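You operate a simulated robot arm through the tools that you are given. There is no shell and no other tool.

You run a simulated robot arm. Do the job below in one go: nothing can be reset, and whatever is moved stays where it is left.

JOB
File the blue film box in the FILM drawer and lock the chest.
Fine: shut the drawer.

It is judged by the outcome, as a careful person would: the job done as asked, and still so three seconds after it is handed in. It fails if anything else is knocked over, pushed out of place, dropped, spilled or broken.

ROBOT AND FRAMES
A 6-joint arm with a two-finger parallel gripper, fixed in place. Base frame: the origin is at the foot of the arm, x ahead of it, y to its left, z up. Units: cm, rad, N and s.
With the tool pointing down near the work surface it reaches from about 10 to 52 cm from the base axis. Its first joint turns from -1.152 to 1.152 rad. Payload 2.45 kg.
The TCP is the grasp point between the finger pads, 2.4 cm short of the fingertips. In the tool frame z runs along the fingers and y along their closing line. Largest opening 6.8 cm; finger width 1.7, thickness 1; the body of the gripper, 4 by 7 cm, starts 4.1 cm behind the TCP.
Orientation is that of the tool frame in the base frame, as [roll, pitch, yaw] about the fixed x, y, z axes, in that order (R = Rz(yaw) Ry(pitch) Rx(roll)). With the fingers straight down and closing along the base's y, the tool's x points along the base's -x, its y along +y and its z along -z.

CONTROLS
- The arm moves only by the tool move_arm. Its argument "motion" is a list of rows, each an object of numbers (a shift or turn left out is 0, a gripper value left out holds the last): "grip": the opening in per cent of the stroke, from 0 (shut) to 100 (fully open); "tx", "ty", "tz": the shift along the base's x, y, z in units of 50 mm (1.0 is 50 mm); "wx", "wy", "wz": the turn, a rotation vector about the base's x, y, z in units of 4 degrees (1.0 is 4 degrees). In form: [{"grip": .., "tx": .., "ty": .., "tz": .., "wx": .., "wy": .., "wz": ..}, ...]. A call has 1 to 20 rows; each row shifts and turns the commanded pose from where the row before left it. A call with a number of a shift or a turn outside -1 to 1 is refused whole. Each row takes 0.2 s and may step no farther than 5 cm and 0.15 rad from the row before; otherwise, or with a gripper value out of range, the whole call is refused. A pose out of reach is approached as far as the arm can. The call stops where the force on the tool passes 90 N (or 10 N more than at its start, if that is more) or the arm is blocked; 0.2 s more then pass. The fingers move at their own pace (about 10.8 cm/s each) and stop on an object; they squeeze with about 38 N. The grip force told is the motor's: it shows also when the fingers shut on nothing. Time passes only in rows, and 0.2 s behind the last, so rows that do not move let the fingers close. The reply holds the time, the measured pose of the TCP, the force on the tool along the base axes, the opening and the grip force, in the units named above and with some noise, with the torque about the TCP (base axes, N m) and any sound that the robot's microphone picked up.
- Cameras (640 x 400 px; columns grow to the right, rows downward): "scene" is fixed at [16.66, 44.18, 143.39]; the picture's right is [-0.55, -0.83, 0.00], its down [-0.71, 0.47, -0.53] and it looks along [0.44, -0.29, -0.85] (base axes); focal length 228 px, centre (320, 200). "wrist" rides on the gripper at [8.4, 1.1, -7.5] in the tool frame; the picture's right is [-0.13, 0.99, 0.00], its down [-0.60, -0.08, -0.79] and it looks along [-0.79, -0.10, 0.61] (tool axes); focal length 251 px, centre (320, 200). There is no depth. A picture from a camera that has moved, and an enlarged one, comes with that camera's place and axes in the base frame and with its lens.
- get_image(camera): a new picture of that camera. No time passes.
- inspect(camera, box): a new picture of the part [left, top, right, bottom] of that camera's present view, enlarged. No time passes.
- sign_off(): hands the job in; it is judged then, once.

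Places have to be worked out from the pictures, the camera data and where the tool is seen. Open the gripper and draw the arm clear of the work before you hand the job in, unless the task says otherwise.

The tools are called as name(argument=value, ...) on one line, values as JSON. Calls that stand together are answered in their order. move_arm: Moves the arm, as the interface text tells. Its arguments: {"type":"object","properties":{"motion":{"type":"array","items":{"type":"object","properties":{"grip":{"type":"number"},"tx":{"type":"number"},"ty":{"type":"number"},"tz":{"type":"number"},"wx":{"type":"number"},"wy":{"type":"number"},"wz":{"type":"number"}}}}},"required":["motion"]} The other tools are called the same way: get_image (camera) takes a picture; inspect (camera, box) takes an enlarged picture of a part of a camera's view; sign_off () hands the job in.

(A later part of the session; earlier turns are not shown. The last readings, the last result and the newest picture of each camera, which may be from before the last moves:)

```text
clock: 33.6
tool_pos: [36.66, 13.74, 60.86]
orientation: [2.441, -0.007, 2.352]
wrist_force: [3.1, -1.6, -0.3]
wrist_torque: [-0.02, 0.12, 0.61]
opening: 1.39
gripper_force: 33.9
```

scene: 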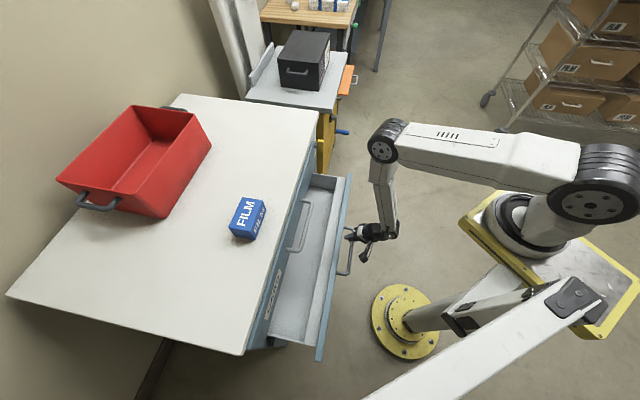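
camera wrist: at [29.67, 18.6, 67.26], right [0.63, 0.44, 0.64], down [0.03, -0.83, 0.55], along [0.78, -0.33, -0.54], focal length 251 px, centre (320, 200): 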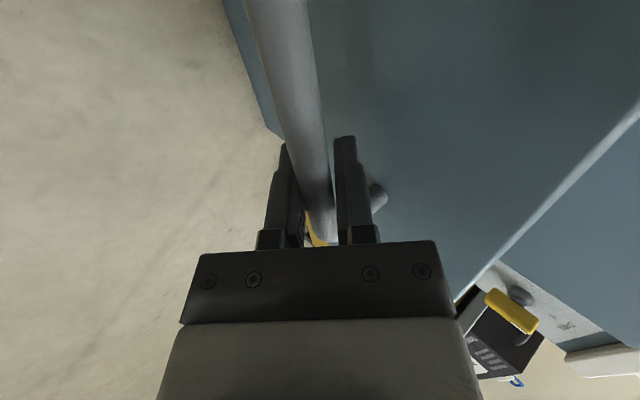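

The drawer is out about 18.7 cm with low forces. I'll release the bar and back out along the tool axis.

move_arm(motion=[{"grip": 45}, {}, {"tx": -0.18, "ty": -0.184, "tz": 0.307}, {"tx": -0.18, "ty": -0.184, "tz": 0.307}, {"tx": -0.18, "ty": -0.184, "tz": 0.307}, {"tz": 0.8}, {"tz": 0.8}, {"tz": 0.8}])

get_image(camera="scene")

get_image(camera="wrist")

```text
clock: 35.4
tool_pos: [34.07, 10.92, 77.58]
orientation: [2.439, -0.007, 2.359]
wrist_force: [-0.8, 0.1, -0.1]
wrist_torque: [0.02, 0.0, -0.04]
opening: 3.06
gripper_force: 0.0
```

```text
taken
```

scene: 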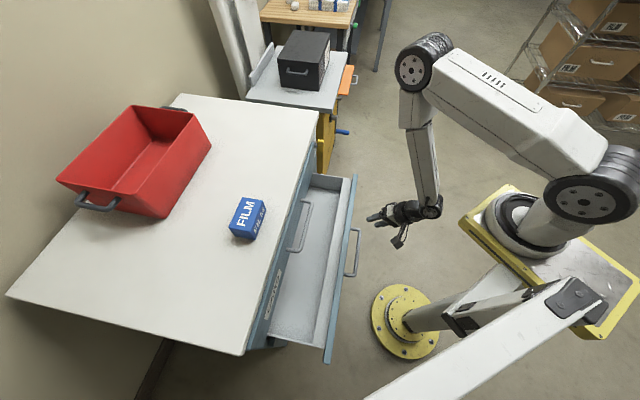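

```text
taken
camera wrist: at [25.31, 14.08, 84.09], right [0.63, 0.44, 0.64], down [0.03, -0.83, 0.55], along [0.78, -0.33, -0.54], focal length 251 px, centre (320, 200)
```

wrist: 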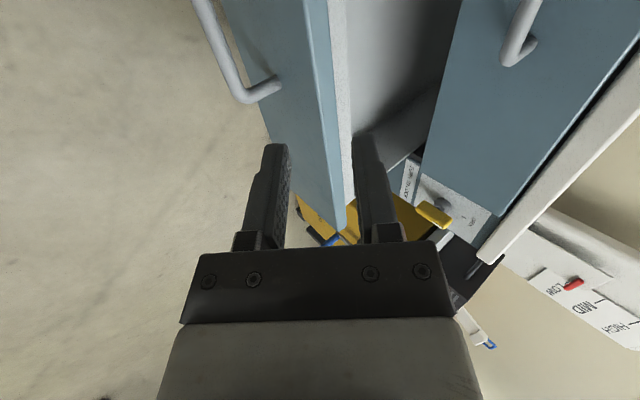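

The drawer stays open and empty. Now I'll measure the film box precisely from the scene camera.

inspect(camera="scene", box=[215, 185, 285, 245])

inspect(camera="scene", box=[250, 160, 370, 370])

```text
6.67 times, centred on (250, 215) of scene
camera zoom: at [16.66, 44.18, 143.39], right [-0.55, -0.83, 0.0], down [-0.71, 0.47, -0.53], along [0.44, -0.29, -0.85], focal length 1518 px, centre (787, 100)
```

zoom: 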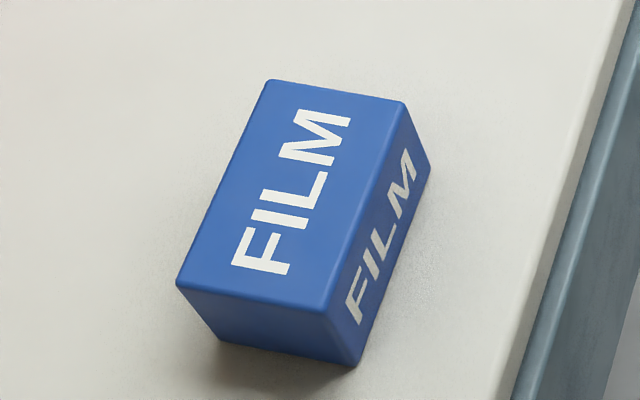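

```text
1.90 times, centred on (310, 265) of scene
camera zoom: at [16.66, 44.18, 143.39], right [-0.55, -0.83, 0.0], down [-0.71, 0.47, -0.53], along [0.44, -0.29, -0.85], focal length 434 px, centre (339, 76)
```

zoom: 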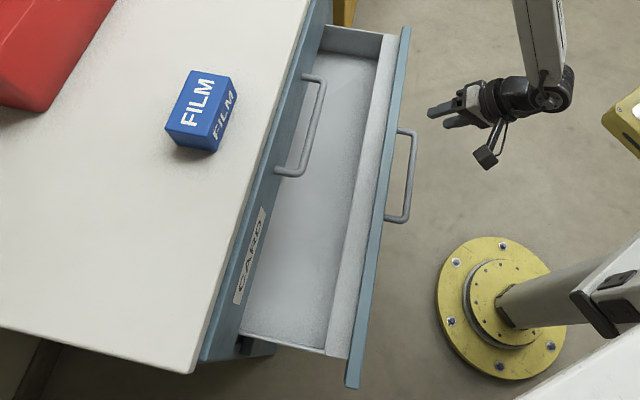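

The box stands square to the chest, about 9.2 cm long (along the front) × 5.75 deep × 5.1 high, centred near (50.6, 44.6). I'll raise the arm and finish tilting to straight down with the fingers closing front-to-back.

move_arm(motion=[{"grip": 100, "tx": 0.273, "ty": 0.353, "tz": 0.685, "wx": -0.894, "wy": 0.874}, {"tx": 0.273, "ty": 0.353, "tz": 0.685, "wx": -0.894, "wy": 0.874}, {"tx": 0.273, "ty": 0.353, "tz": 0.685, "wx": -0.894, "wy": 0.874}, {"tx": 0.273, "ty": 0.353, "tz": 0.685, "wx": -0.894, "wy": 0.874}, {"tx": 0.273, "ty": 0.353, "tz": 0.685, "wx": -0.894, "wy": 0.874}, {"tx": 0.273, "ty": 0.353, "tz": 0.685, "wx": -0.894, "wy": 0.874}, {"tx": 0.273, "ty": 0.353, "tz": 0.685, "wx": -0.894, "wy": 0.874}, {"tx": 0.273, "ty": 0.353, "tz": 0.685, "wx": -0.894, "wy": 0.874}])

get_image(camera="scene")

```text
clock: 37.4
tool_pos: [41.74, 30.76, 103.87]
orientation: [2.873, -0.391, 2.401]
wrist_force: [0.2, -0.8, -1.2]
wrist_torque: [0.02, 0.0, 0.02]
opening: 6.79
gripper_force: 0.0
out of reach, approached as far as the arm can: row 5, 6
stopped in row 8: the arm was blocked; the commanded pose is now the measured one
```

```text
taken
```

scene: 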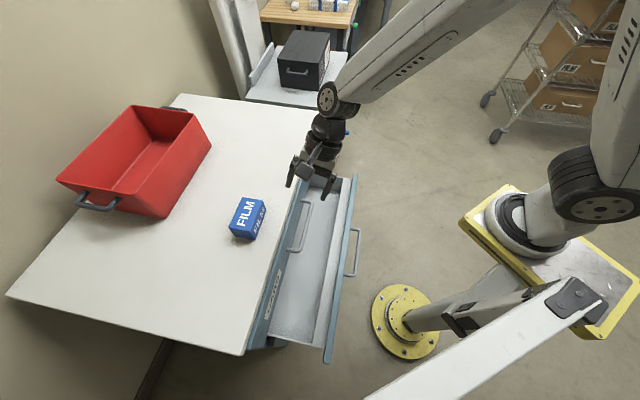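

The arm stopped short with no contact force, probably a fast wrist reconfiguration, and the tool is about 27° off vertical. I'll level it slowly in place.

move_arm(motion=[{"wx": -0.5, "wy": -0.11, "wz": 0.02}, {"wx": -0.5, "wy": -0.11, "wz": 0.02}, {"wx": -0.5, "wy": -0.11, "wz": 0.02}, {"wx": -0.5, "wy": -0.11, "wz": 0.02}, {"wx": -0.5, "wy": -0.11, "wz": 0.02}, {"wx": -0.5, "wy": -0.11, "wz": 0.02}, {"wx": -0.5, "wy": -0.11, "wz": 0.02}, {"wx": -0.5, "wy": -0.11, "wz": 0.02}, {"wx": -0.5, "wy": -0.11, "wz": 0.02}, {"wx": -0.5, "wy": -0.11, "wz": 0.02}, {"wx": -0.5, "wy": -0.11, "wz": 0.02}, {"wx": -0.5, "wy": -0.11, "wz": 0.02}, {"wx": -0.5, "wy": -0.11, "wz": 0.02}])

get_image(camera="scene")

get_image(camera="wrist")

```text
clock: 40.2
tool_pos: [41.64, 30.81, 103.9]
orientation: [3.139, -0.002, 2.367]
wrist_force: [0.8, 0.0, -0.5]
wrist_torque: [-0.02, 0.0, -0.02]
opening: 6.77
gripper_force: 0.0
```

```text
taken
```

scene: 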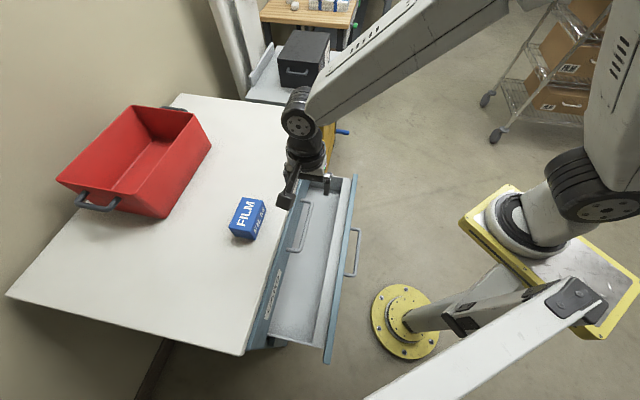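

```text
taken
camera wrist: at [36.44, 37.55, 111.45], right [0.79, 0.62, 0.0], down [0.38, -0.48, 0.79], along [0.49, -0.62, -0.61], focal length 251 px, centre (320, 200)
```

wrist: 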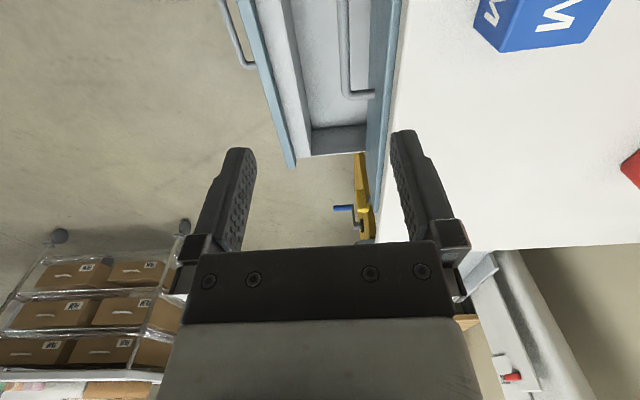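

The tool is now exactly vertical and square to the chest. I'll move over the box at z≈100 and check alignment.

move_arm(motion=[{"tx": 0.256, "ty": 0.394, "tz": -0.11}, {"tx": 0.256, "ty": 0.394, "tz": -0.11}, {"tx": 0.256, "ty": 0.394, "tz": -0.11}, {"tx": 0.256, "ty": 0.394, "tz": -0.11}, {"tx": 0.256, "ty": 0.394, "tz": -0.11}, {"tx": 0.256, "ty": 0.394, "tz": -0.11}, {"tx": 0.256, "ty": 0.394, "tz": -0.11}])

get_image(camera="scene")

get_image(camera="wrist")

```text
clock: 41.8
tool_pos: [50.64, 44.82, 100.09]
orientation: [3.137, -0.004, 2.367]
wrist_force: [-0.6, 1.0, 0.4]
wrist_torque: [0.0, -0.01, -0.03]
opening: 6.76
gripper_force: 0.1
```

```text
taken
```

scene: 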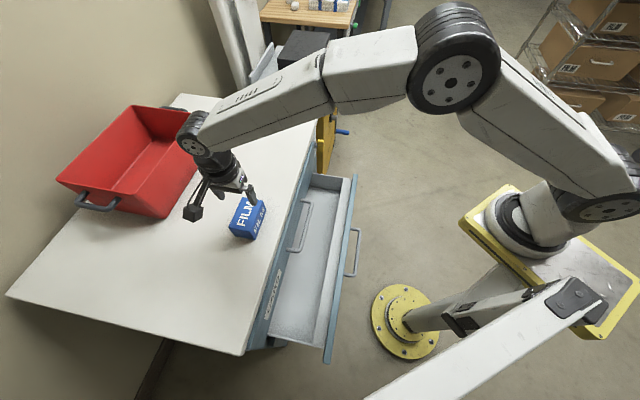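

```text
taken
camera wrist: at [45.42, 51.45, 107.62], right [0.79, 0.62, 0.0], down [0.38, -0.48, 0.79], along [0.49, -0.62, -0.61], focal length 251 px, centre (320, 200)
```

wrist: 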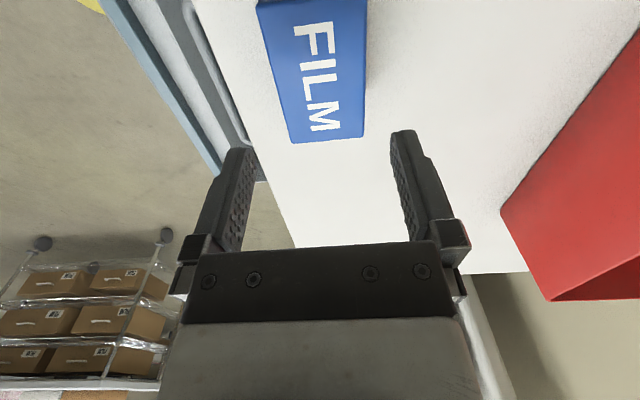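

Reach is fine, and the box is centred within about 1–2 mm between the fingers with roughly 4 mm of clearance each side. I'll descend around it.

move_arm(motion=[{"tx": 0.01, "ty": -0.046, "tz": -0.37}, {"tz": -0.37}, {"tz": -0.37}, {"tz": -0.3}, {"tz": -0.2}])

get_image(camera="wrist")

inspect(camera="scene", box=[180, 140, 300, 260])

```text
clock: 43.0
tool_pos: [50.52, 44.17, 91.98]
orientation: [3.136, -0.003, 2.366]
wrist_force: [-0.9, -0.5, -0.8]
wrist_torque: [-0.01, 0.02, -0.01]
opening: 6.81
gripper_force: 0.0
```

```text
taken
camera wrist: at [45.4, 50.97, 99.62], right [0.79, 0.62, 0.0], down [0.38, -0.48, 0.79], along [0.49, -0.62, -0.61], focal length 251 px, centre (320, 200)
```

wrist: 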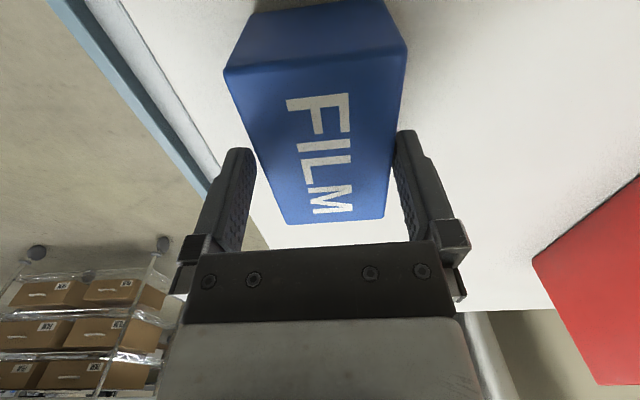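

```text
3.33 times, centred on (240, 200) of scene
camera zoom: at [16.66, 44.18, 143.39], right [-0.55, -0.83, 0.0], down [-0.71, 0.47, -0.53], along [0.44, -0.29, -0.85], focal length 759 px, centre (587, 200)
```

zoom: 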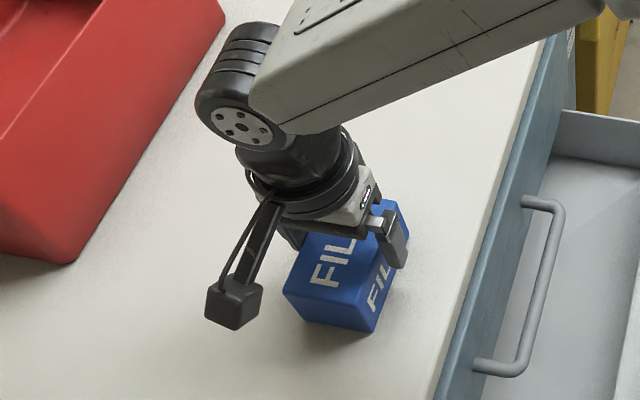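

The box looks about 2 mm toward the far finger, and there's no contact yet. I'll nudge over, go down to z≈89 and close.

move_arm(motion=[{"tx": 0.028, "ty": 0.03}, {"tz": -0.3}, {"tz": -0.28}, {}])

get_image(camera="wrist")

```text
clock: 44.0
tool_pos: [50.63, 44.39, 89.18]
orientation: [3.139, -0.003, 2.366]
wrist_force: [-0.3, 0.1, 0.2]
wrist_torque: [0.01, -0.03, 0.02]
opening: 6.81
gripper_force: 0.0
```

```text
taken
camera wrist: at [45.55, 51.2, 96.68], right [0.79, 0.62, 0.0], down [0.38, -0.48, 0.79], along [0.49, -0.62, -0.61], focal length 251 px, centre (320, 200)
```

wrist: 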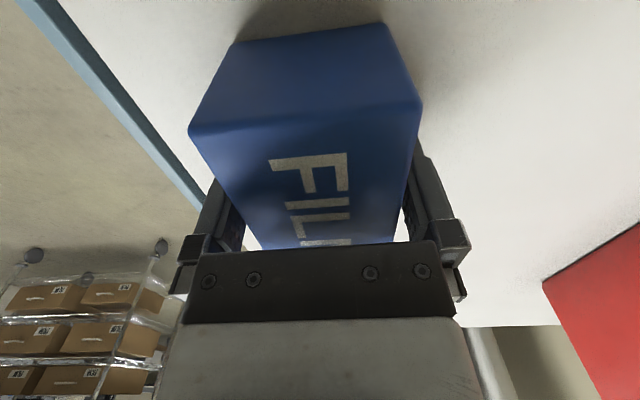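

The fingers straddle the box without contact. I'll close on it and lift.

move_arm(motion=[{"grip": 0}, {}, {}, {"tz": 0.3}, {"tz": 0.6}, {"tz": 0.6}, {"tz": 0.6}])

get_image(camera="wrist")

get_image(camera="scene")

```text
clock: 45.6
tool_pos: [50.68, 44.57, 99.9]
orientation: [3.137, -0.002, 2.367]
wrist_force: [0.1, -0.4, -2.5]
wrist_torque: [0.01, 0.0, 0.01]
opening: 5.96
gripper_force: 38.4
```

```text
taken
camera wrist: at [45.56, 51.22, 107.41], right [0.79, 0.62, 0.0], down [0.38, -0.48, 0.79], along [0.49, -0.62, -0.61], focal length 251 px, centre (320, 200)
```

wrist: 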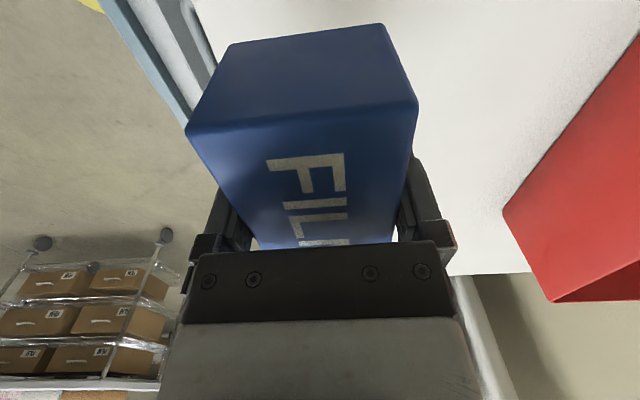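

```text
taken
```

scene: 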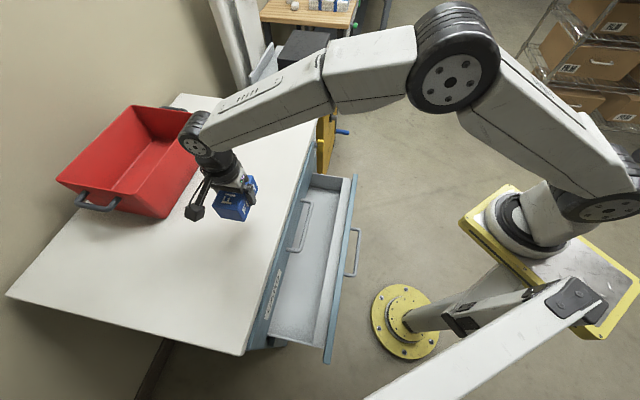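

The box is held firmly (5.96 cm wide) and lifted clear. I'll inspect the open drawer to pick the drop spot.

inspect(camera="scene", box=[280, 165, 370, 255])

inspect(camera="scene", box=[240, 270, 350, 370])

```text
4.44 times, centred on (325, 210) of scene
camera zoom: at [16.66, 44.19, 143.39], right [-0.55, -0.83, 0.0], down [-0.71, 0.47, -0.53], along [0.44, -0.29, -0.85], focal length 1012 px, centre (298, 156)
```

zoom: 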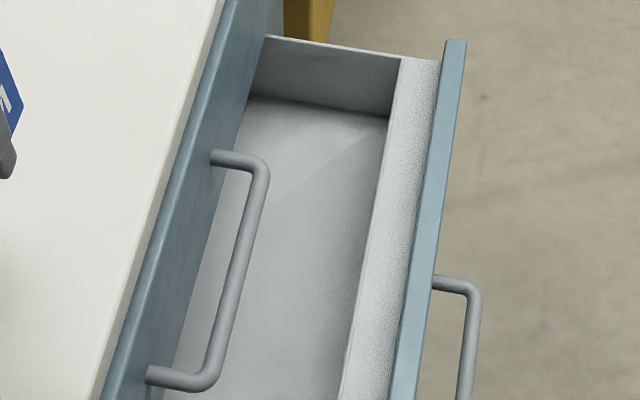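

```text
4.00 times, centred on (295, 320) of scene
camera zoom: at [16.66, 44.19, 143.39], right [-0.55, -0.83, 0.0], down [-0.71, 0.47, -0.53], along [0.44, -0.29, -0.85], focal length 911 px, centre (420, -280)
```

zoom: 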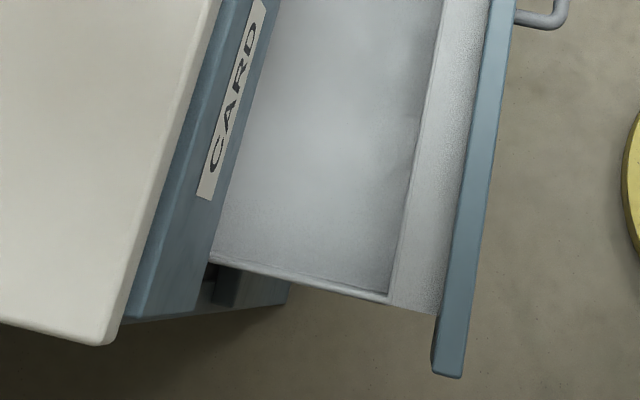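

The open drawer interior runs from about 44.6 to 58 cm out, with its floor near z≈57. I'll carry the box at height to a spot right of the CARD handle, at about (58.5, 12.7).

move_arm(motion=[{"tx": 0.121, "ty": -0.49}, {"tx": 0.121, "ty": -0.49}, {"tx": 0.121, "ty": -0.49}, {"tx": 0.121, "ty": -0.49}, {"tx": 0.121, "ty": -0.49}, {"tx": 0.121, "ty": -0.49}, {"tx": 0.121, "ty": -0.49}, {"tx": 0.121, "ty": -0.49}, {"tx": 0.121, "ty": -0.49}, {"tx": 0.121, "ty": -0.49}, {"tx": 0.121, "ty": -0.49}, {"tx": 0.121, "ty": -0.49}, {"tx": 0.121, "ty": -0.49}])

get_image(camera="scene")

get_image(camera="wrist")

```text
clock: 48.4
tool_pos: [58.54, 12.49, 99.67]
orientation: [3.136, -0.003, 2.369]
wrist_force: [-0.2, -0.3, -2.4]
wrist_torque: [-0.01, 0.0, -0.02]
opening: 5.95
gripper_force: 38.7
```

```text
taken
```

scene: 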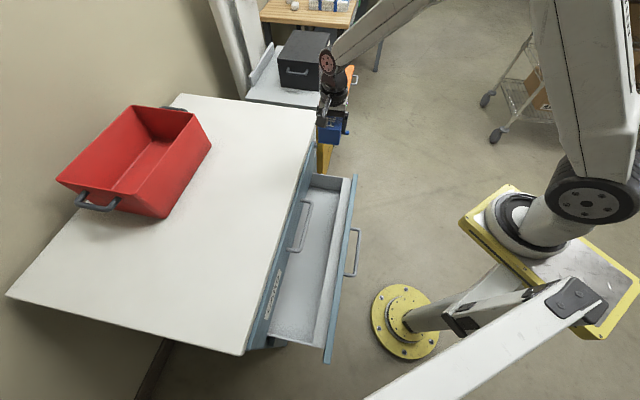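

```text
taken
camera wrist: at [53.42, 19.34, 107.15], right [0.79, 0.62, 0.0], down [0.38, -0.48, 0.79], along [0.49, -0.62, -0.61], focal length 251 px, centre (320, 200)
```

wrist: 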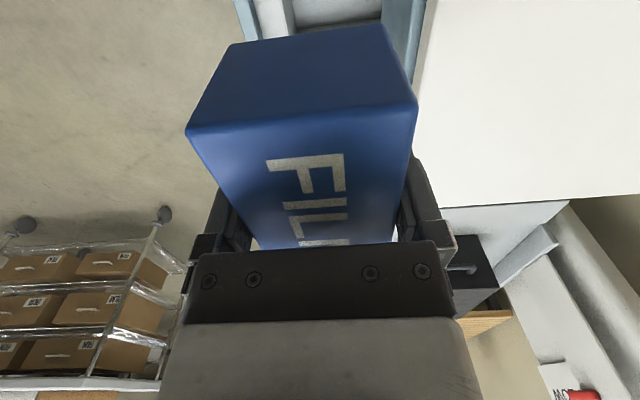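

I need to verify where the drawer's right-hand end wall is, so I'll zoom into the wrist view past the box.

inspect(camera="wrist", box=[220, 0, 440, 60])

inspect(camera="scene", box=[280, 90, 380, 220])

```text
2.91 times, centred on (330, 30) of wrist
camera zoom: at [53.42, 19.34, 107.15], right [0.79, 0.62, 0.0], down [0.38, -0.48, 0.79], along [0.49, -0.62, -0.61], focal length 731 px, centre (291, 694)
```

zoom: 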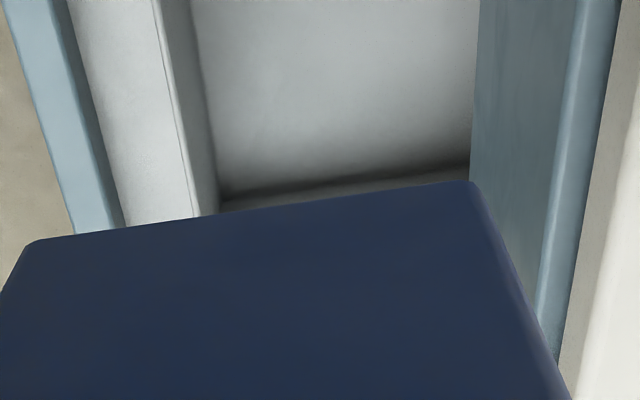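

```text
3.08 times, centred on (330, 155) of scene
camera zoom: at [16.66, 44.19, 143.39], right [-0.55, -0.83, 0.0], down [-0.71, 0.47, -0.53], along [0.44, -0.29, -0.85], focal length 701 px, centre (289, 338)
```

zoom: 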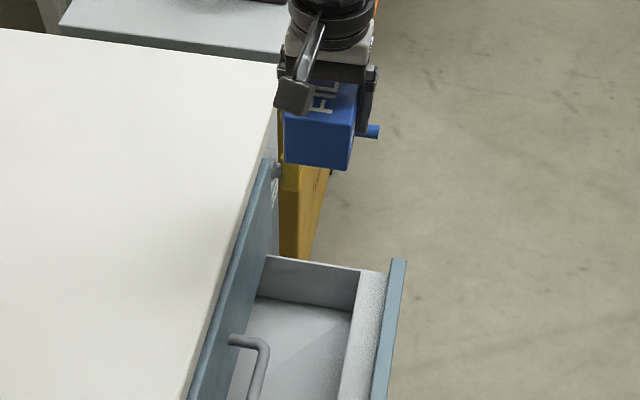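

The drawer's floor corner puts the end wall at about 41 cm right of centre (3 cm beyond the box), the inner front wall at 44.3 cm out and the floor at z≈56. The spot is good, so I'll lower most of the way.

move_arm(motion=[{"tx": 0.042, "ty": 0.043, "tz": -0.6}, {"tz": -0.6}, {"tz": -0.6}, {"tz": -0.6}, {"tz": -0.6}])

get_image(camera="wrist")

inspect(camera="scene", box=[270, 110, 390, 240])

```text
clock: 49.6
tool_pos: [58.84, 12.89, 84.66]
orientation: [3.137, -0.002, 2.367]
wrist_force: [-0.4, 0.1, -2.0]
wrist_torque: [0.0, 0.0, -0.02]
opening: 5.99
gripper_force: 38.5
```

```text
taken
camera wrist: at [53.61, 19.69, 92.06], right [0.79, 0.62, 0.0], down [0.38, -0.48, 0.79], along [0.49, -0.62, -0.61], focal length 251 px, centre (320, 200)
```

wrist: 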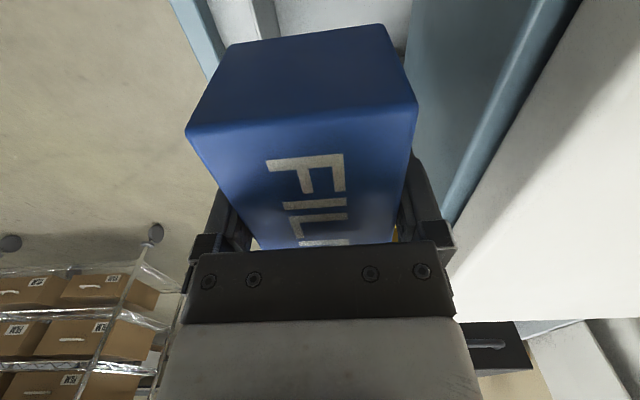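

```text
3.08 times, centred on (330, 175) of scene
camera zoom: at [16.66, 44.18, 143.39], right [-0.55, -0.83, 0.0], down [-0.71, 0.47, -0.53], along [0.44, -0.29, -0.85], focal length 701 px, centre (289, 277)
```

zoom: 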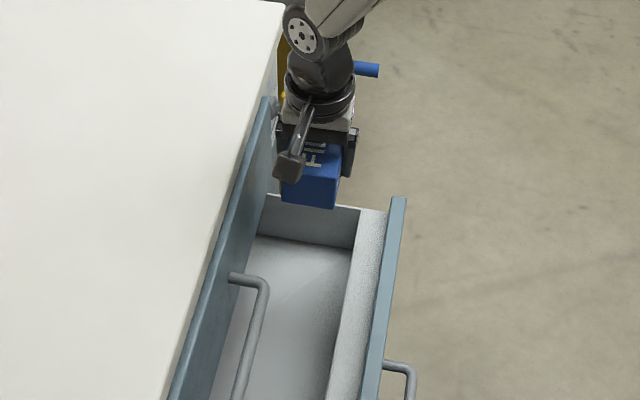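

Clearances look good on all sides. Lowering further into the drawer.

move_arm(motion=[{"tz": -0.6}, {"tz": -0.6}, {"tz": -0.6}, {"tz": -0.6}, {"tz": -0.6}, {"tz": -0.6}])

get_image(camera="wrist")

inspect(camera="scene", box=[270, 110, 390, 240])

```text
clock: 51.0
tool_pos: [58.82, 12.93, 66.56]
orientation: [3.137, -0.004, 2.367]
wrist_force: [0.2, 0.7, -1.7]
wrist_torque: [0.01, 0.01, 0.01]
opening: 6.0
gripper_force: 38.4
```

```text
taken
camera wrist: at [53.59, 19.62, 74.17], right [0.79, 0.62, 0.0], down [0.38, -0.48, 0.79], along [0.49, -0.62, -0.61], focal length 251 px, centre (320, 200)
```

wrist: 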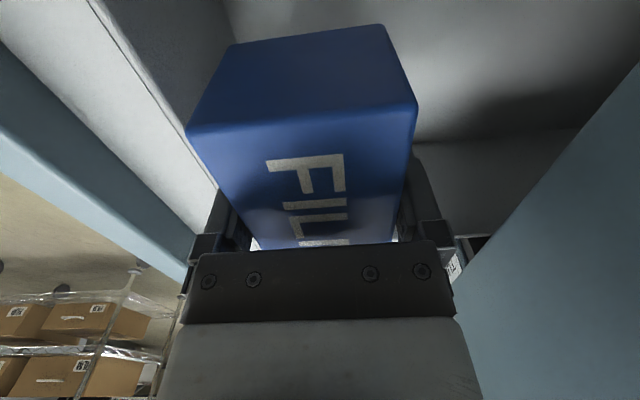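

```text
3.08 times, centred on (330, 175) of scene
camera zoom: at [16.66, 44.18, 143.39], right [-0.55, -0.83, 0.0], down [-0.71, 0.47, -0.53], along [0.44, -0.29, -0.85], focal length 701 px, centre (289, 277)
```

zoom: 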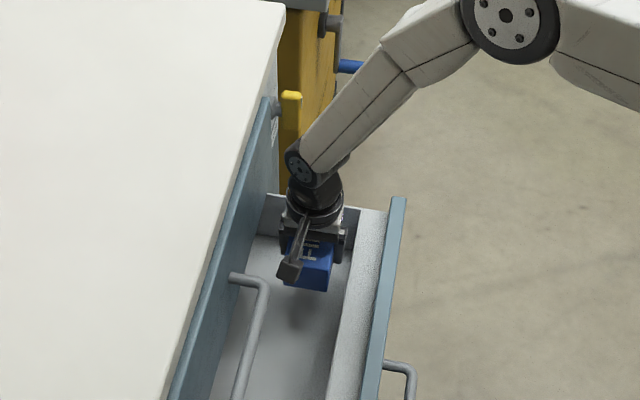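

The box is inside the drawer, with its bottom at about 63.5. I'll lower 6 cm, then feel for the floor in small steps.

move_arm(motion=[{"tz": -0.4}, {"tz": -0.4}, {"tz": -0.3}, {"tz": -0.1}])

```text
clock: 52.0
tool_pos: [58.81, 12.8, 60.65]
orientation: [3.138, -0.004, 2.366]
wrist_force: [-0.6, -0.1, -1.4]
wrist_torque: [-0.01, 0.0, -0.02]
opening: 5.97
gripper_force: 37.7
```

No contact yet, so I'll step down in 3 mm increments.

move_arm(motion=[{"tz": -0.06}, {"tz": -0.06}, {"tz": -0.06}])

get_image(camera="wrist")

```text
clock: 52.8
tool_pos: [58.79, 12.86, 59.81]
orientation: [3.139, -0.005, 2.367]
wrist_force: [0.8, 0.7, -2.3]
wrist_torque: [-0.03, 0.01, -0.01]
opening: 5.98
gripper_force: 37.9
```

```text
taken
camera wrist: at [53.68, 19.58, 67.31], right [0.79, 0.62, 0.0], down [0.38, -0.48, 0.79], along [0.49, -0.62, -0.61], focal length 251 px, centre (320, 200)
```

wrist: 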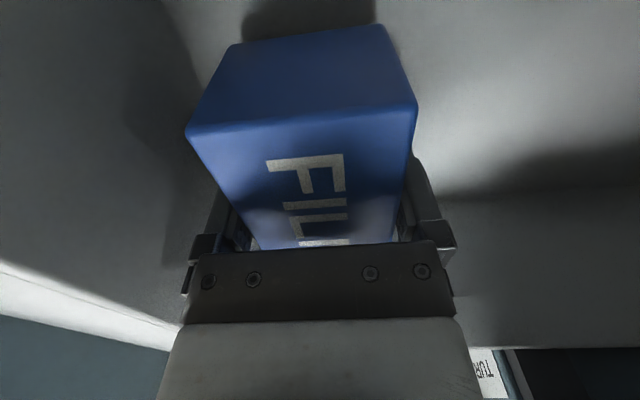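

The shadow shows a small gap still. I'll continue in small steps.

move_arm(motion=[{"tz": -0.06}, {"tz": -0.06}, {"tz": -0.06}])

```text
clock: 53.6
tool_pos: [58.86, 12.84, 58.86]
orientation: [3.136, -0.004, 2.366]
wrist_force: [0.0, -0.4, -2.2]
wrist_torque: [0.02, 0.03, -0.02]
opening: 5.96
gripper_force: 37.7
```

No contact yet at z=58.9, so I'll continue.

move_arm(motion=[{"tz": -0.05}, {"tz": -0.05}])

get_image(camera="wrist")

```text
clock: 54.2
tool_pos: [59.04, 12.99, 58.56]
orientation: [3.135, -0.002, 2.366]
wrist_force: [-4.0, 2.3, 19.2]
wrist_torque: [-0.06, 0.89, -0.18]
opening: 6.0
gripper_force: 37.8
```

```text
taken
camera wrist: at [53.83, 19.75, 66.1], right [0.79, 0.62, 0.01], down [0.37, -0.48, 0.79], along [0.49, -0.62, -0.61], focal length 251 px, centre (320, 200)
```

wrist: 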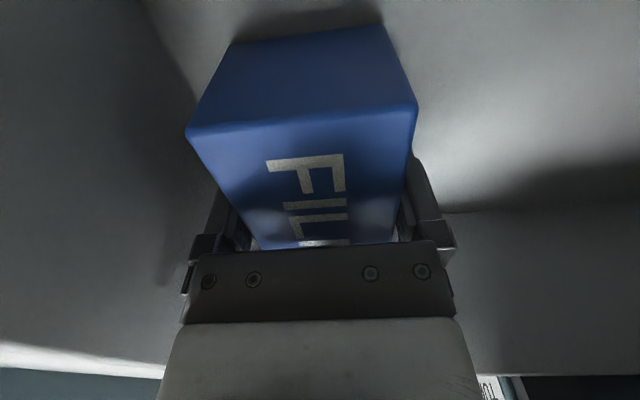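

Contact: about 20 N upward at z≈58.6, so the box is resting on the drawer floor. I'll release it and rise straight up.

move_arm(motion=[{"tz": 0.02}, {"grip": 100}, {}, {}, {"tz": 0.2}, {"tz": 0.3}, {"tz": 0.5}, {"tz": 0.5}])

get_image(camera="wrist")

inspect(camera="scene", box=[270, 110, 390, 240])

```text
clock: 56.0
tool_pos: [58.83, 12.91, 65.93]
orientation: [3.139, -0.003, 2.368]
wrist_force: [1.0, -0.2, 0.2]
wrist_torque: [0.0, 0.02, 0.02]
opening: 6.8
gripper_force: 0.1
```

```text
taken
camera wrist: at [53.65, 19.72, 73.41], right [0.79, 0.62, 0.0], down [0.38, -0.48, 0.79], along [0.49, -0.62, -0.61], focal length 251 px, centre (320, 200)
```

wrist: 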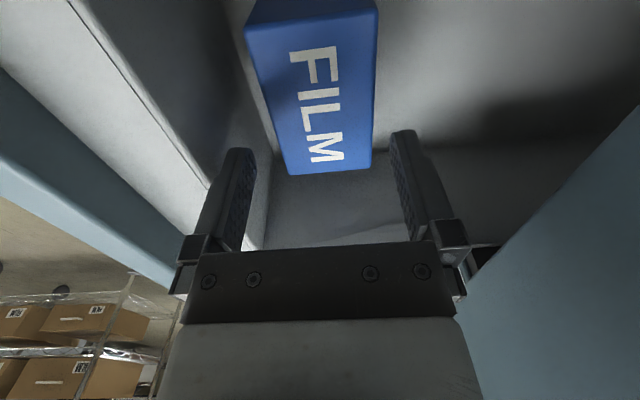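

```text
3.08 times, centred on (330, 175) of scene
camera zoom: at [16.65, 44.18, 143.39], right [-0.55, -0.83, 0.0], down [-0.71, 0.47, -0.53], along [0.44, -0.29, -0.85], focal length 701 px, centre (289, 277)
```

zoom: 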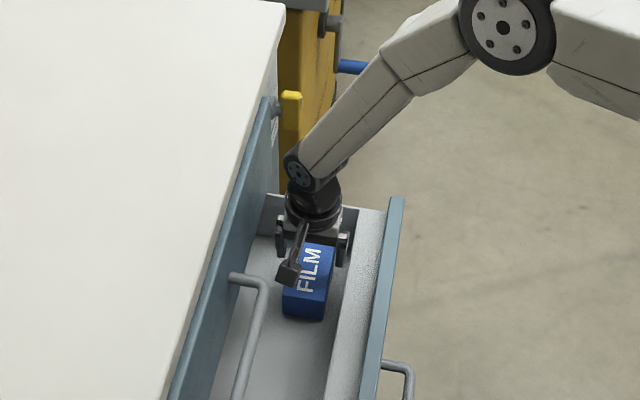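

The box sits squarely on the drawer floor. I'll rise clear, then retreat and tilt the tool back to the handle posture, slowly this time.

move_arm(motion=[{"tz": 0.7}, {"tz": 0.8}, {"tz": 0.8}, {"tz": 0.8}, {"tz": 0.8}, {"tz": 0.8}, {"tz": 0.8}, {"tz": 0.5}])

move_arm(motion=[{"tx": -0.15, "ty": -0.15, "wx": 0.55, "wy": -0.538}, {"tx": -0.15, "ty": -0.15, "wx": 0.55, "wy": -0.538}, {"tx": -0.15, "ty": -0.15, "wx": 0.55, "wy": -0.538}, {"tx": -0.15, "ty": -0.15, "wx": 0.55, "wy": -0.538}, {"tx": -0.15, "ty": -0.15, "wx": 0.55, "wy": -0.538}, {"tx": -0.15, "ty": -0.15, "wx": 0.55, "wy": -0.538}, {"tx": -0.15, "ty": -0.15, "wx": 0.55, "wy": -0.538}, {"tx": -0.15, "ty": -0.15, "wx": 0.55, "wy": -0.538}, {"tx": -0.15, "ty": -0.15, "wx": 0.55, "wy": -0.538}, {"tx": -0.15, "ty": -0.15, "wx": 0.55, "wy": -0.538}, {"tx": -0.15, "ty": -0.15, "wx": 0.55, "wy": -0.538}, {"wx": 0.55, "wy": -0.538}, {"wx": 0.55, "wy": -0.538}])

get_image(camera="scene")

```text
clock: 57.8
tool_pos: [58.82, 12.69, 95.95]
orientation: [3.141, -0.003, 2.366]
wrist_force: [0.7, 0.3, -0.6]
wrist_torque: [0.05, 0.0, 0.02]
opening: 6.81
gripper_force: 0.1
```

```text
clock: 60.6
tool_pos: [50.61, 4.56, 96.04]
orientation: [2.438, -0.004, 2.37]
wrist_force: [0.4, 0.3, 0.7]
wrist_torque: [-0.01, 0.01, 0.0]
opening: 6.81
gripper_force: 0.1
```

```text
taken
```

scene: 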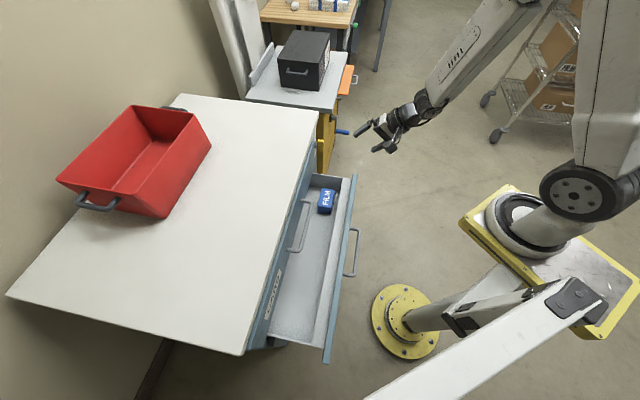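

Posture reached smoothly and the box is visible in the drawer. I'll move to the point in front of and above the FILM handle.

move_arm(motion=[{"grip": 45, "tx": -0.331, "ty": 0.127, "tz": -0.369}, {"tx": -0.331, "ty": 0.127, "tz": -0.369}, {"tx": -0.331, "ty": 0.127, "tz": -0.369}, {"tx": -0.331, "ty": 0.127, "tz": -0.369}, {"tx": -0.331, "ty": 0.127, "tz": -0.369}, {"tx": -0.331, "ty": 0.127, "tz": -0.369}, {"tx": -0.331, "ty": 0.127, "tz": -0.369}, {"tx": -0.331, "ty": 0.127, "tz": -0.369}, {"tx": -0.331, "ty": 0.127, "tz": -0.369}, {"tx": -0.331, "ty": 0.127, "tz": -0.369}])

get_image(camera="wrist")

get_image(camera="scene")

```text
clock: 62.8
tool_pos: [34.09, 10.8, 77.43]
orientation: [2.438, -0.001, 2.37]
wrist_force: [0.1, 0.6, -0.1]
wrist_torque: [0.02, 0.0, 0.01]
opening: 3.02
gripper_force: 0.1
```

```text
taken
camera wrist: at [25.36, 13.89, 83.9], right [0.62, 0.45, 0.64], down [0.03, -0.83, 0.55], along [0.78, -0.32, -0.53], focal length 251 px, centre (320, 200)
```

wrist: 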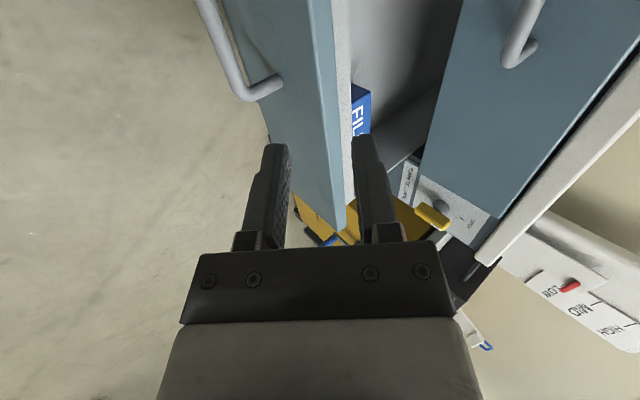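

```text
taken
```

scene: 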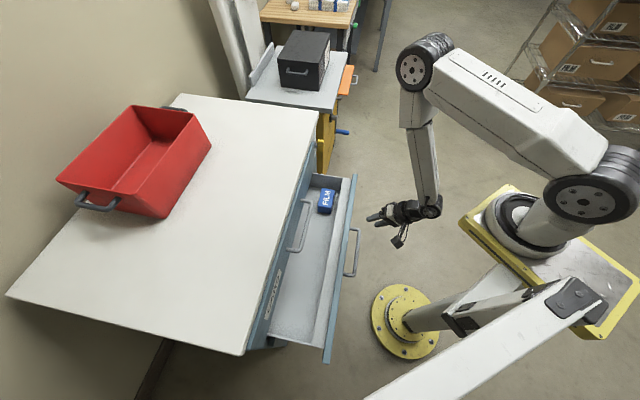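

This matches my earlier retreat pose and the drawer hasn't moved. I'll retrace the path back onto the bar.

move_arm(motion=[{"tz": -0.8}, {"tz": -0.8}, {"tz": -0.77}, {"tx": 0.18, "ty": 0.19, "tz": -0.307}, {"tx": 0.18, "ty": 0.19, "tz": -0.307}, {"tx": 0.16, "ty": 0.19, "tz": -0.307}])

get_image(camera="wrist")

```text
clock: 64.2
tool_pos: [36.53, 13.69, 60.95]
orientation: [2.439, -0.003, 2.371]
wrist_force: [0.6, 1.1, -0.2]
wrist_torque: [0.0, 0.01, 0.03]
opening: 3.08
gripper_force: 0.0
```

```text
taken
camera wrist: at [27.82, 16.77, 67.49], right [0.62, 0.45, 0.64], down [0.04, -0.83, 0.55], along [0.78, -0.32, -0.53], focal length 251 px, centre (320, 200)
```

wrist: 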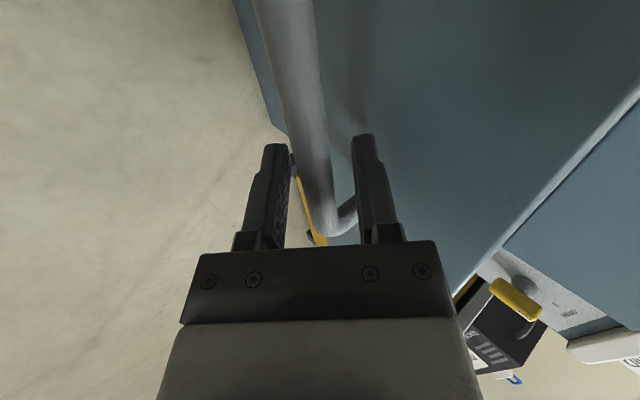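

The bar is between the fingers. I'll grip it and push the drawer in smoothly.

move_arm(motion=[{"grip": 0}, {}, {}, {"tx": 0.1, "ty": 0.102}, {"tx": 0.196, "ty": 0.2}, {"tx": 0.196, "ty": 0.2}, {"tx": 0.196, "ty": 0.2}, {"tx": 0.196, "ty": 0.2}, {"tx": 0.196, "ty": 0.2}, {"tx": 0.196, "ty": 0.2}, {"tx": 0.196, "ty": 0.2}, {"tx": 0.196, "ty": 0.2}, {"tx": 0.196, "ty": 0.2}, {"tx": 0.196, "ty": 0.2}, {"tx": 0.196, "ty": 0.2}, {"tx": 0.1, "ty": 0.102}])

get_image(camera="scene")

```text
clock: 67.6
tool_pos: [48.42, 25.68, 61.03]
orientation: [2.441, -0.007, 2.368]
wrist_force: [17.5, -20.4, -6.2]
wrist_torque: [0.21, 0.17, 0.23]
opening: 1.39
gripper_force: 33.2
```

```text
taken
```

scene: 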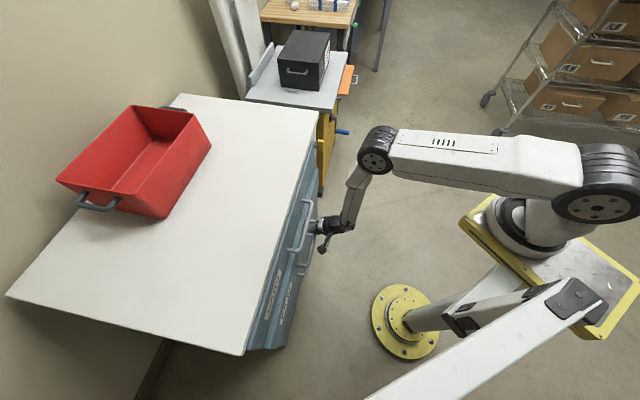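

It's about 2 cm short of shut. I'll push the rest in small steps until it seats.

move_arm(motion=[{"tx": 0.09, "ty": 0.06}, {"tx": 0.07, "ty": 0.0715}, {"tx": 0.07, "ty": 0.0715}, {"tx": 0.05, "ty": 0.051}])

inspect(camera="scene", box=[220, 170, 360, 360])

```text
clock: 68.6
tool_pos: [49.61, 26.98, 60.99]
orientation: [2.446, -0.008, 2.37]
wrist_force: [-3.3, -25.4, 12.8]
wrist_torque: [0.06, 0.04, -0.05]
opening: 1.38
gripper_force: 33.7
```

```text
2.11 times, centred on (290, 265) of scene
camera zoom: at [16.63, 44.13, 143.41], right [-0.55, -0.83, 0.0], down [-0.71, 0.47, -0.53], along [0.44, -0.29, -0.85], focal length 479 px, centre (383, 63)
```

zoom: 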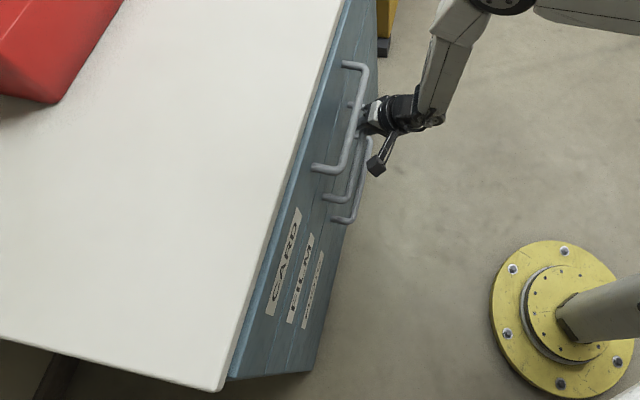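

It looks nearly flush, with n' at 53.97 against 54.17 originally. One more small push should make sure it's seated.

move_arm(motion=[{"tx": 0.05, "ty": 0.051}, {"tx": 0.03, "ty": 0.031}])

inspect(camera="scene", box=[240, 250, 320, 360])

```text
clock: 69.2
tool_pos: [49.62, 27.06, 60.86]
orientation: [2.452, -0.008, 2.371]
wrist_force: [-14.2, -31.8, 3.1]
wrist_torque: [0.15, 0.08, 0.1]
opening: 1.38
gripper_force: 33.5
```

```text
3.64 times, centred on (280, 305) of scene
camera zoom: at [16.63, 44.13, 143.42], right [-0.55, -0.83, 0.0], down [-0.71, 0.47, -0.53], along [0.44, -0.29, -0.85], focal length 828 px, centre (466, -182)
```

zoom: 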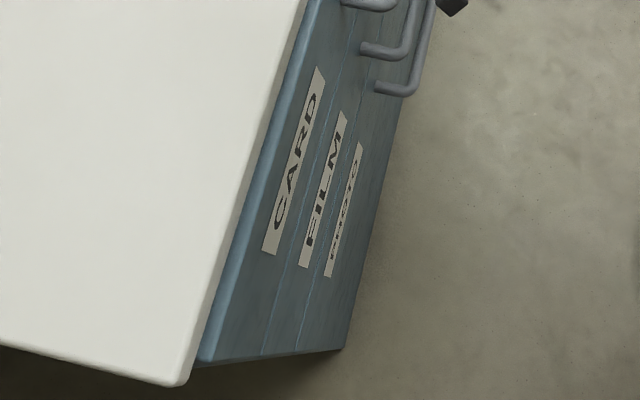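

The drawer is against its stop: 33 N with no movement, and flush with its neighbours. I'll ease the pressure, release, and back out along the tool axis.

move_arm(motion=[{"tx": -0.05, "ty": -0.051}, {"grip": 45}, {}, {"tx": -0.17, "ty": -0.174, "tz": 0.3}, {"tx": -0.17, "ty": -0.174, "tz": 0.3}, {"tx": -0.17, "ty": -0.174, "tz": 0.3}, {"tx": -0.17, "ty": -0.174, "tz": 0.3}])

get_image(camera="wrist")

inspect(camera="scene", box=[220, 170, 380, 360])

```text
clock: 70.8
tool_pos: [46.5, 23.73, 66.98]
orientation: [2.437, -0.011, 2.375]
wrist_force: [-0.7, -0.2, 0.5]
wrist_torque: [0.02, -0.02, 0.0]
opening: 3.09
gripper_force: 0.1
```

```text
taken
camera wrist: at [37.84, 26.81, 73.49], right [0.62, 0.45, 0.64], down [0.04, -0.84, 0.55], along [0.78, -0.31, -0.54], focal length 251 px, centre (320, 200)
```

wrist: 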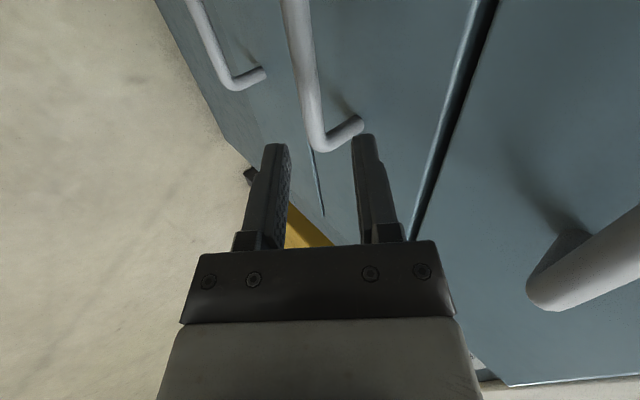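

```text
2.11 times, centred on (300, 265) of scene
camera zoom: at [16.66, 44.18, 143.39], right [-0.55, -0.83, 0.0], down [-0.71, 0.47, -0.53], along [0.44, -0.29, -0.85], focal length 479 px, centre (362, 63)
```

zoom: 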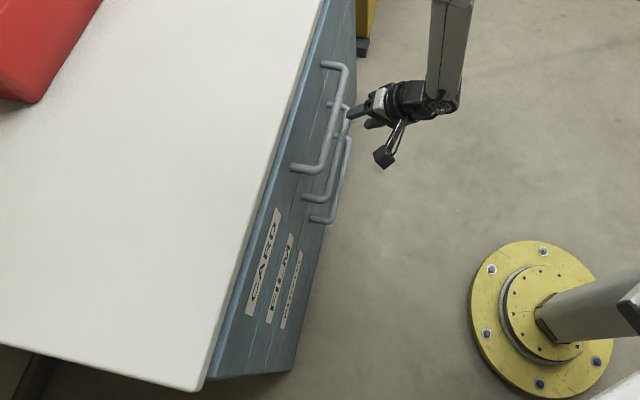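

The FILM drawer is shut. Now back to the knob: I'll retreat, level the tool and travel right, then roll so the fingers close sideways on the vertical knob bar.

move_arm(motion=[{"tx": -0.35, "ty": -0.36, "tz": 0.1}, {"tx": -0.2, "ty": -0.36, "tz": 0.1, "wx": 0.3, "wy": -0.293}, {"tx": 0.18, "ty": -0.3, "tz": 0.12, "wx": 0.74, "wy": -0.723}, {"tx": 0.18, "ty": -0.3, "tz": 0.12, "wx": 0.74, "wy": -0.723}, {"tx": 0.18, "ty": -0.3, "tz": 0.12, "wx": 0.74, "wy": -0.723}, {"tx": 0.18, "ty": -0.3, "tz": 0.12, "wx": 0.74, "wy": -0.723}, {"tx": 0.18, "ty": -0.3, "tz": 0.12, "wx": 0.74, "wy": -0.723}, {"tx": 0.18, "ty": -0.3, "tz": 0.12, "wx": 0.74, "wy": -0.723}, {"tx": 0.18, "ty": -0.3, "tz": 0.12, "wx": 0.74, "wy": -0.723}, {"tx": 0.18, "ty": -0.3, "tz": 0.12, "wx": 0.74, "wy": -0.723}, {"tx": 0.18, "ty": -0.3, "tz": 0.12, "wx": 0.74, "wy": -0.723}, {"tx": 0.18, "ty": -0.3, "tz": 0.1, "wx": 0.74, "wy": -0.723}, {"tx": 0.18, "ty": -0.3, "wx": 0.74, "wy": -0.723}, {"tx": 0.18, "wx": 0.5, "wy": -0.49}])

get_image(camera="scene")

```text
clock: 73.8
tool_pos: [54.51, 3.4, 74.01]
orientation: [1.564, -0.003, 2.373]
wrist_force: [0.6, 0.2, -0.2]
wrist_torque: [-0.01, 0.03, -0.02]
opening: 3.03
gripper_force: 0.1
```

```text
taken
```

scene: 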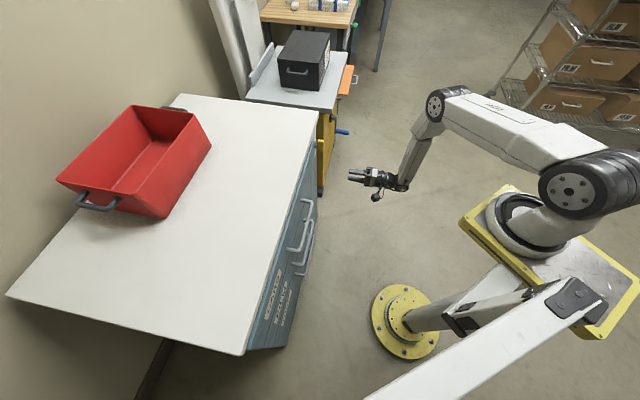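

The tool is horizontal at about (54.5, 3.4, 74). I'll roll -90° while moving to the knob stand-off point.

move_arm(motion=[{"grip": 60, "tx": 0.142, "ty": -0.067, "wx": -0.925, "wy": -0.946}, {"tx": 0.142, "ty": -0.067, "wx": -0.925, "wy": -0.946}, {"tx": 0.142, "ty": -0.067, "wx": -0.925, "wy": -0.946}, {"tx": 0.142, "ty": -0.067, "wx": -0.925, "wy": -0.946}, {"tx": 0.142, "ty": -0.067, "wx": -0.925, "wy": -0.946}, {"tx": 0.142, "ty": -0.067, "wx": -0.925, "wy": -0.946}, {"tx": 0.142, "ty": -0.067, "wx": -0.925, "wy": -0.946}, {"tx": 0.142, "ty": -0.067, "wx": -0.925, "wy": -0.946}, {"tx": 0.142, "ty": -0.067, "wx": -0.925, "wy": -0.946}, {"tx": 0.142, "ty": -0.067, "wx": -0.925, "wy": -0.946}, {"tx": 0.142, "ty": -0.067, "wx": -0.925, "wy": -0.946}, {"tx": 0.142, "ty": -0.067, "wx": -0.925, "wy": -0.946}, {"tx": 0.142, "ty": -0.067, "wx": -0.925, "wy": -0.946}, {"tx": 0.142, "ty": -0.067, "wx": -0.925, "wy": -0.946}, {"tx": 0.142, "ty": -0.067, "wx": -0.925, "wy": -0.946}, {"tx": 0.142, "ty": -0.067, "wx": -0.925, "wy": -0.946}, {"tx": 0.142, "ty": -0.067, "wx": -0.925, "wy": -0.946}])

get_image(camera="wrist")

inspect(camera="scene", box=[270, 110, 390, 190])

```text
clock: 77.4
tool_pos: [66.55, -2.19, 73.91]
orientation: [3.094, 1.566, -2.388]
wrist_force: [-0.8, -0.5, 1.1]
wrist_torque: [0.03, 0.02, -0.02]
opening: 4.08
gripper_force: 0.1
```

```text
taken
camera wrist: at [60.62, -6.65, 65.56], right [-0.71, 0.69, 0.13], down [-0.49, -0.62, 0.61], along [0.5, 0.37, 0.78], focal length 251 px, centre (320, 200)
```

wrist: 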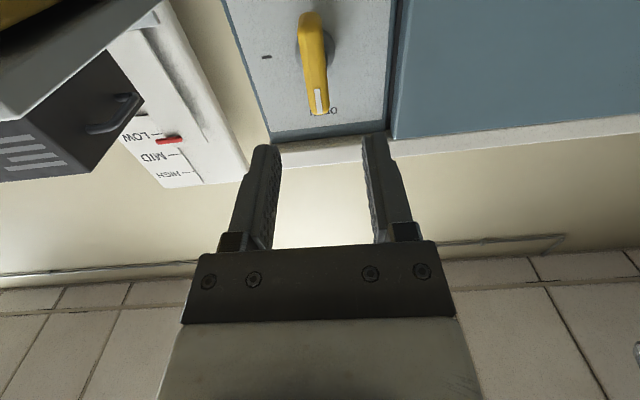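

```text
5.00 times, centred on (330, 150) of scene
camera zoom: at [16.66, 44.18, 143.39], right [-0.55, -0.83, 0.0], down [-0.71, 0.47, -0.53], along [0.44, -0.29, -0.85], focal length 1138 px, centre (270, 450)
```

zoom: 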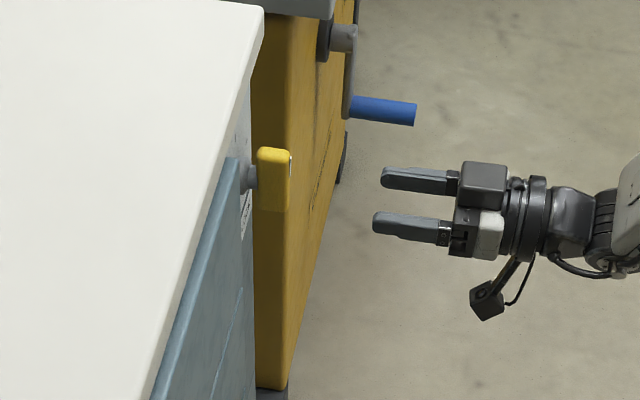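

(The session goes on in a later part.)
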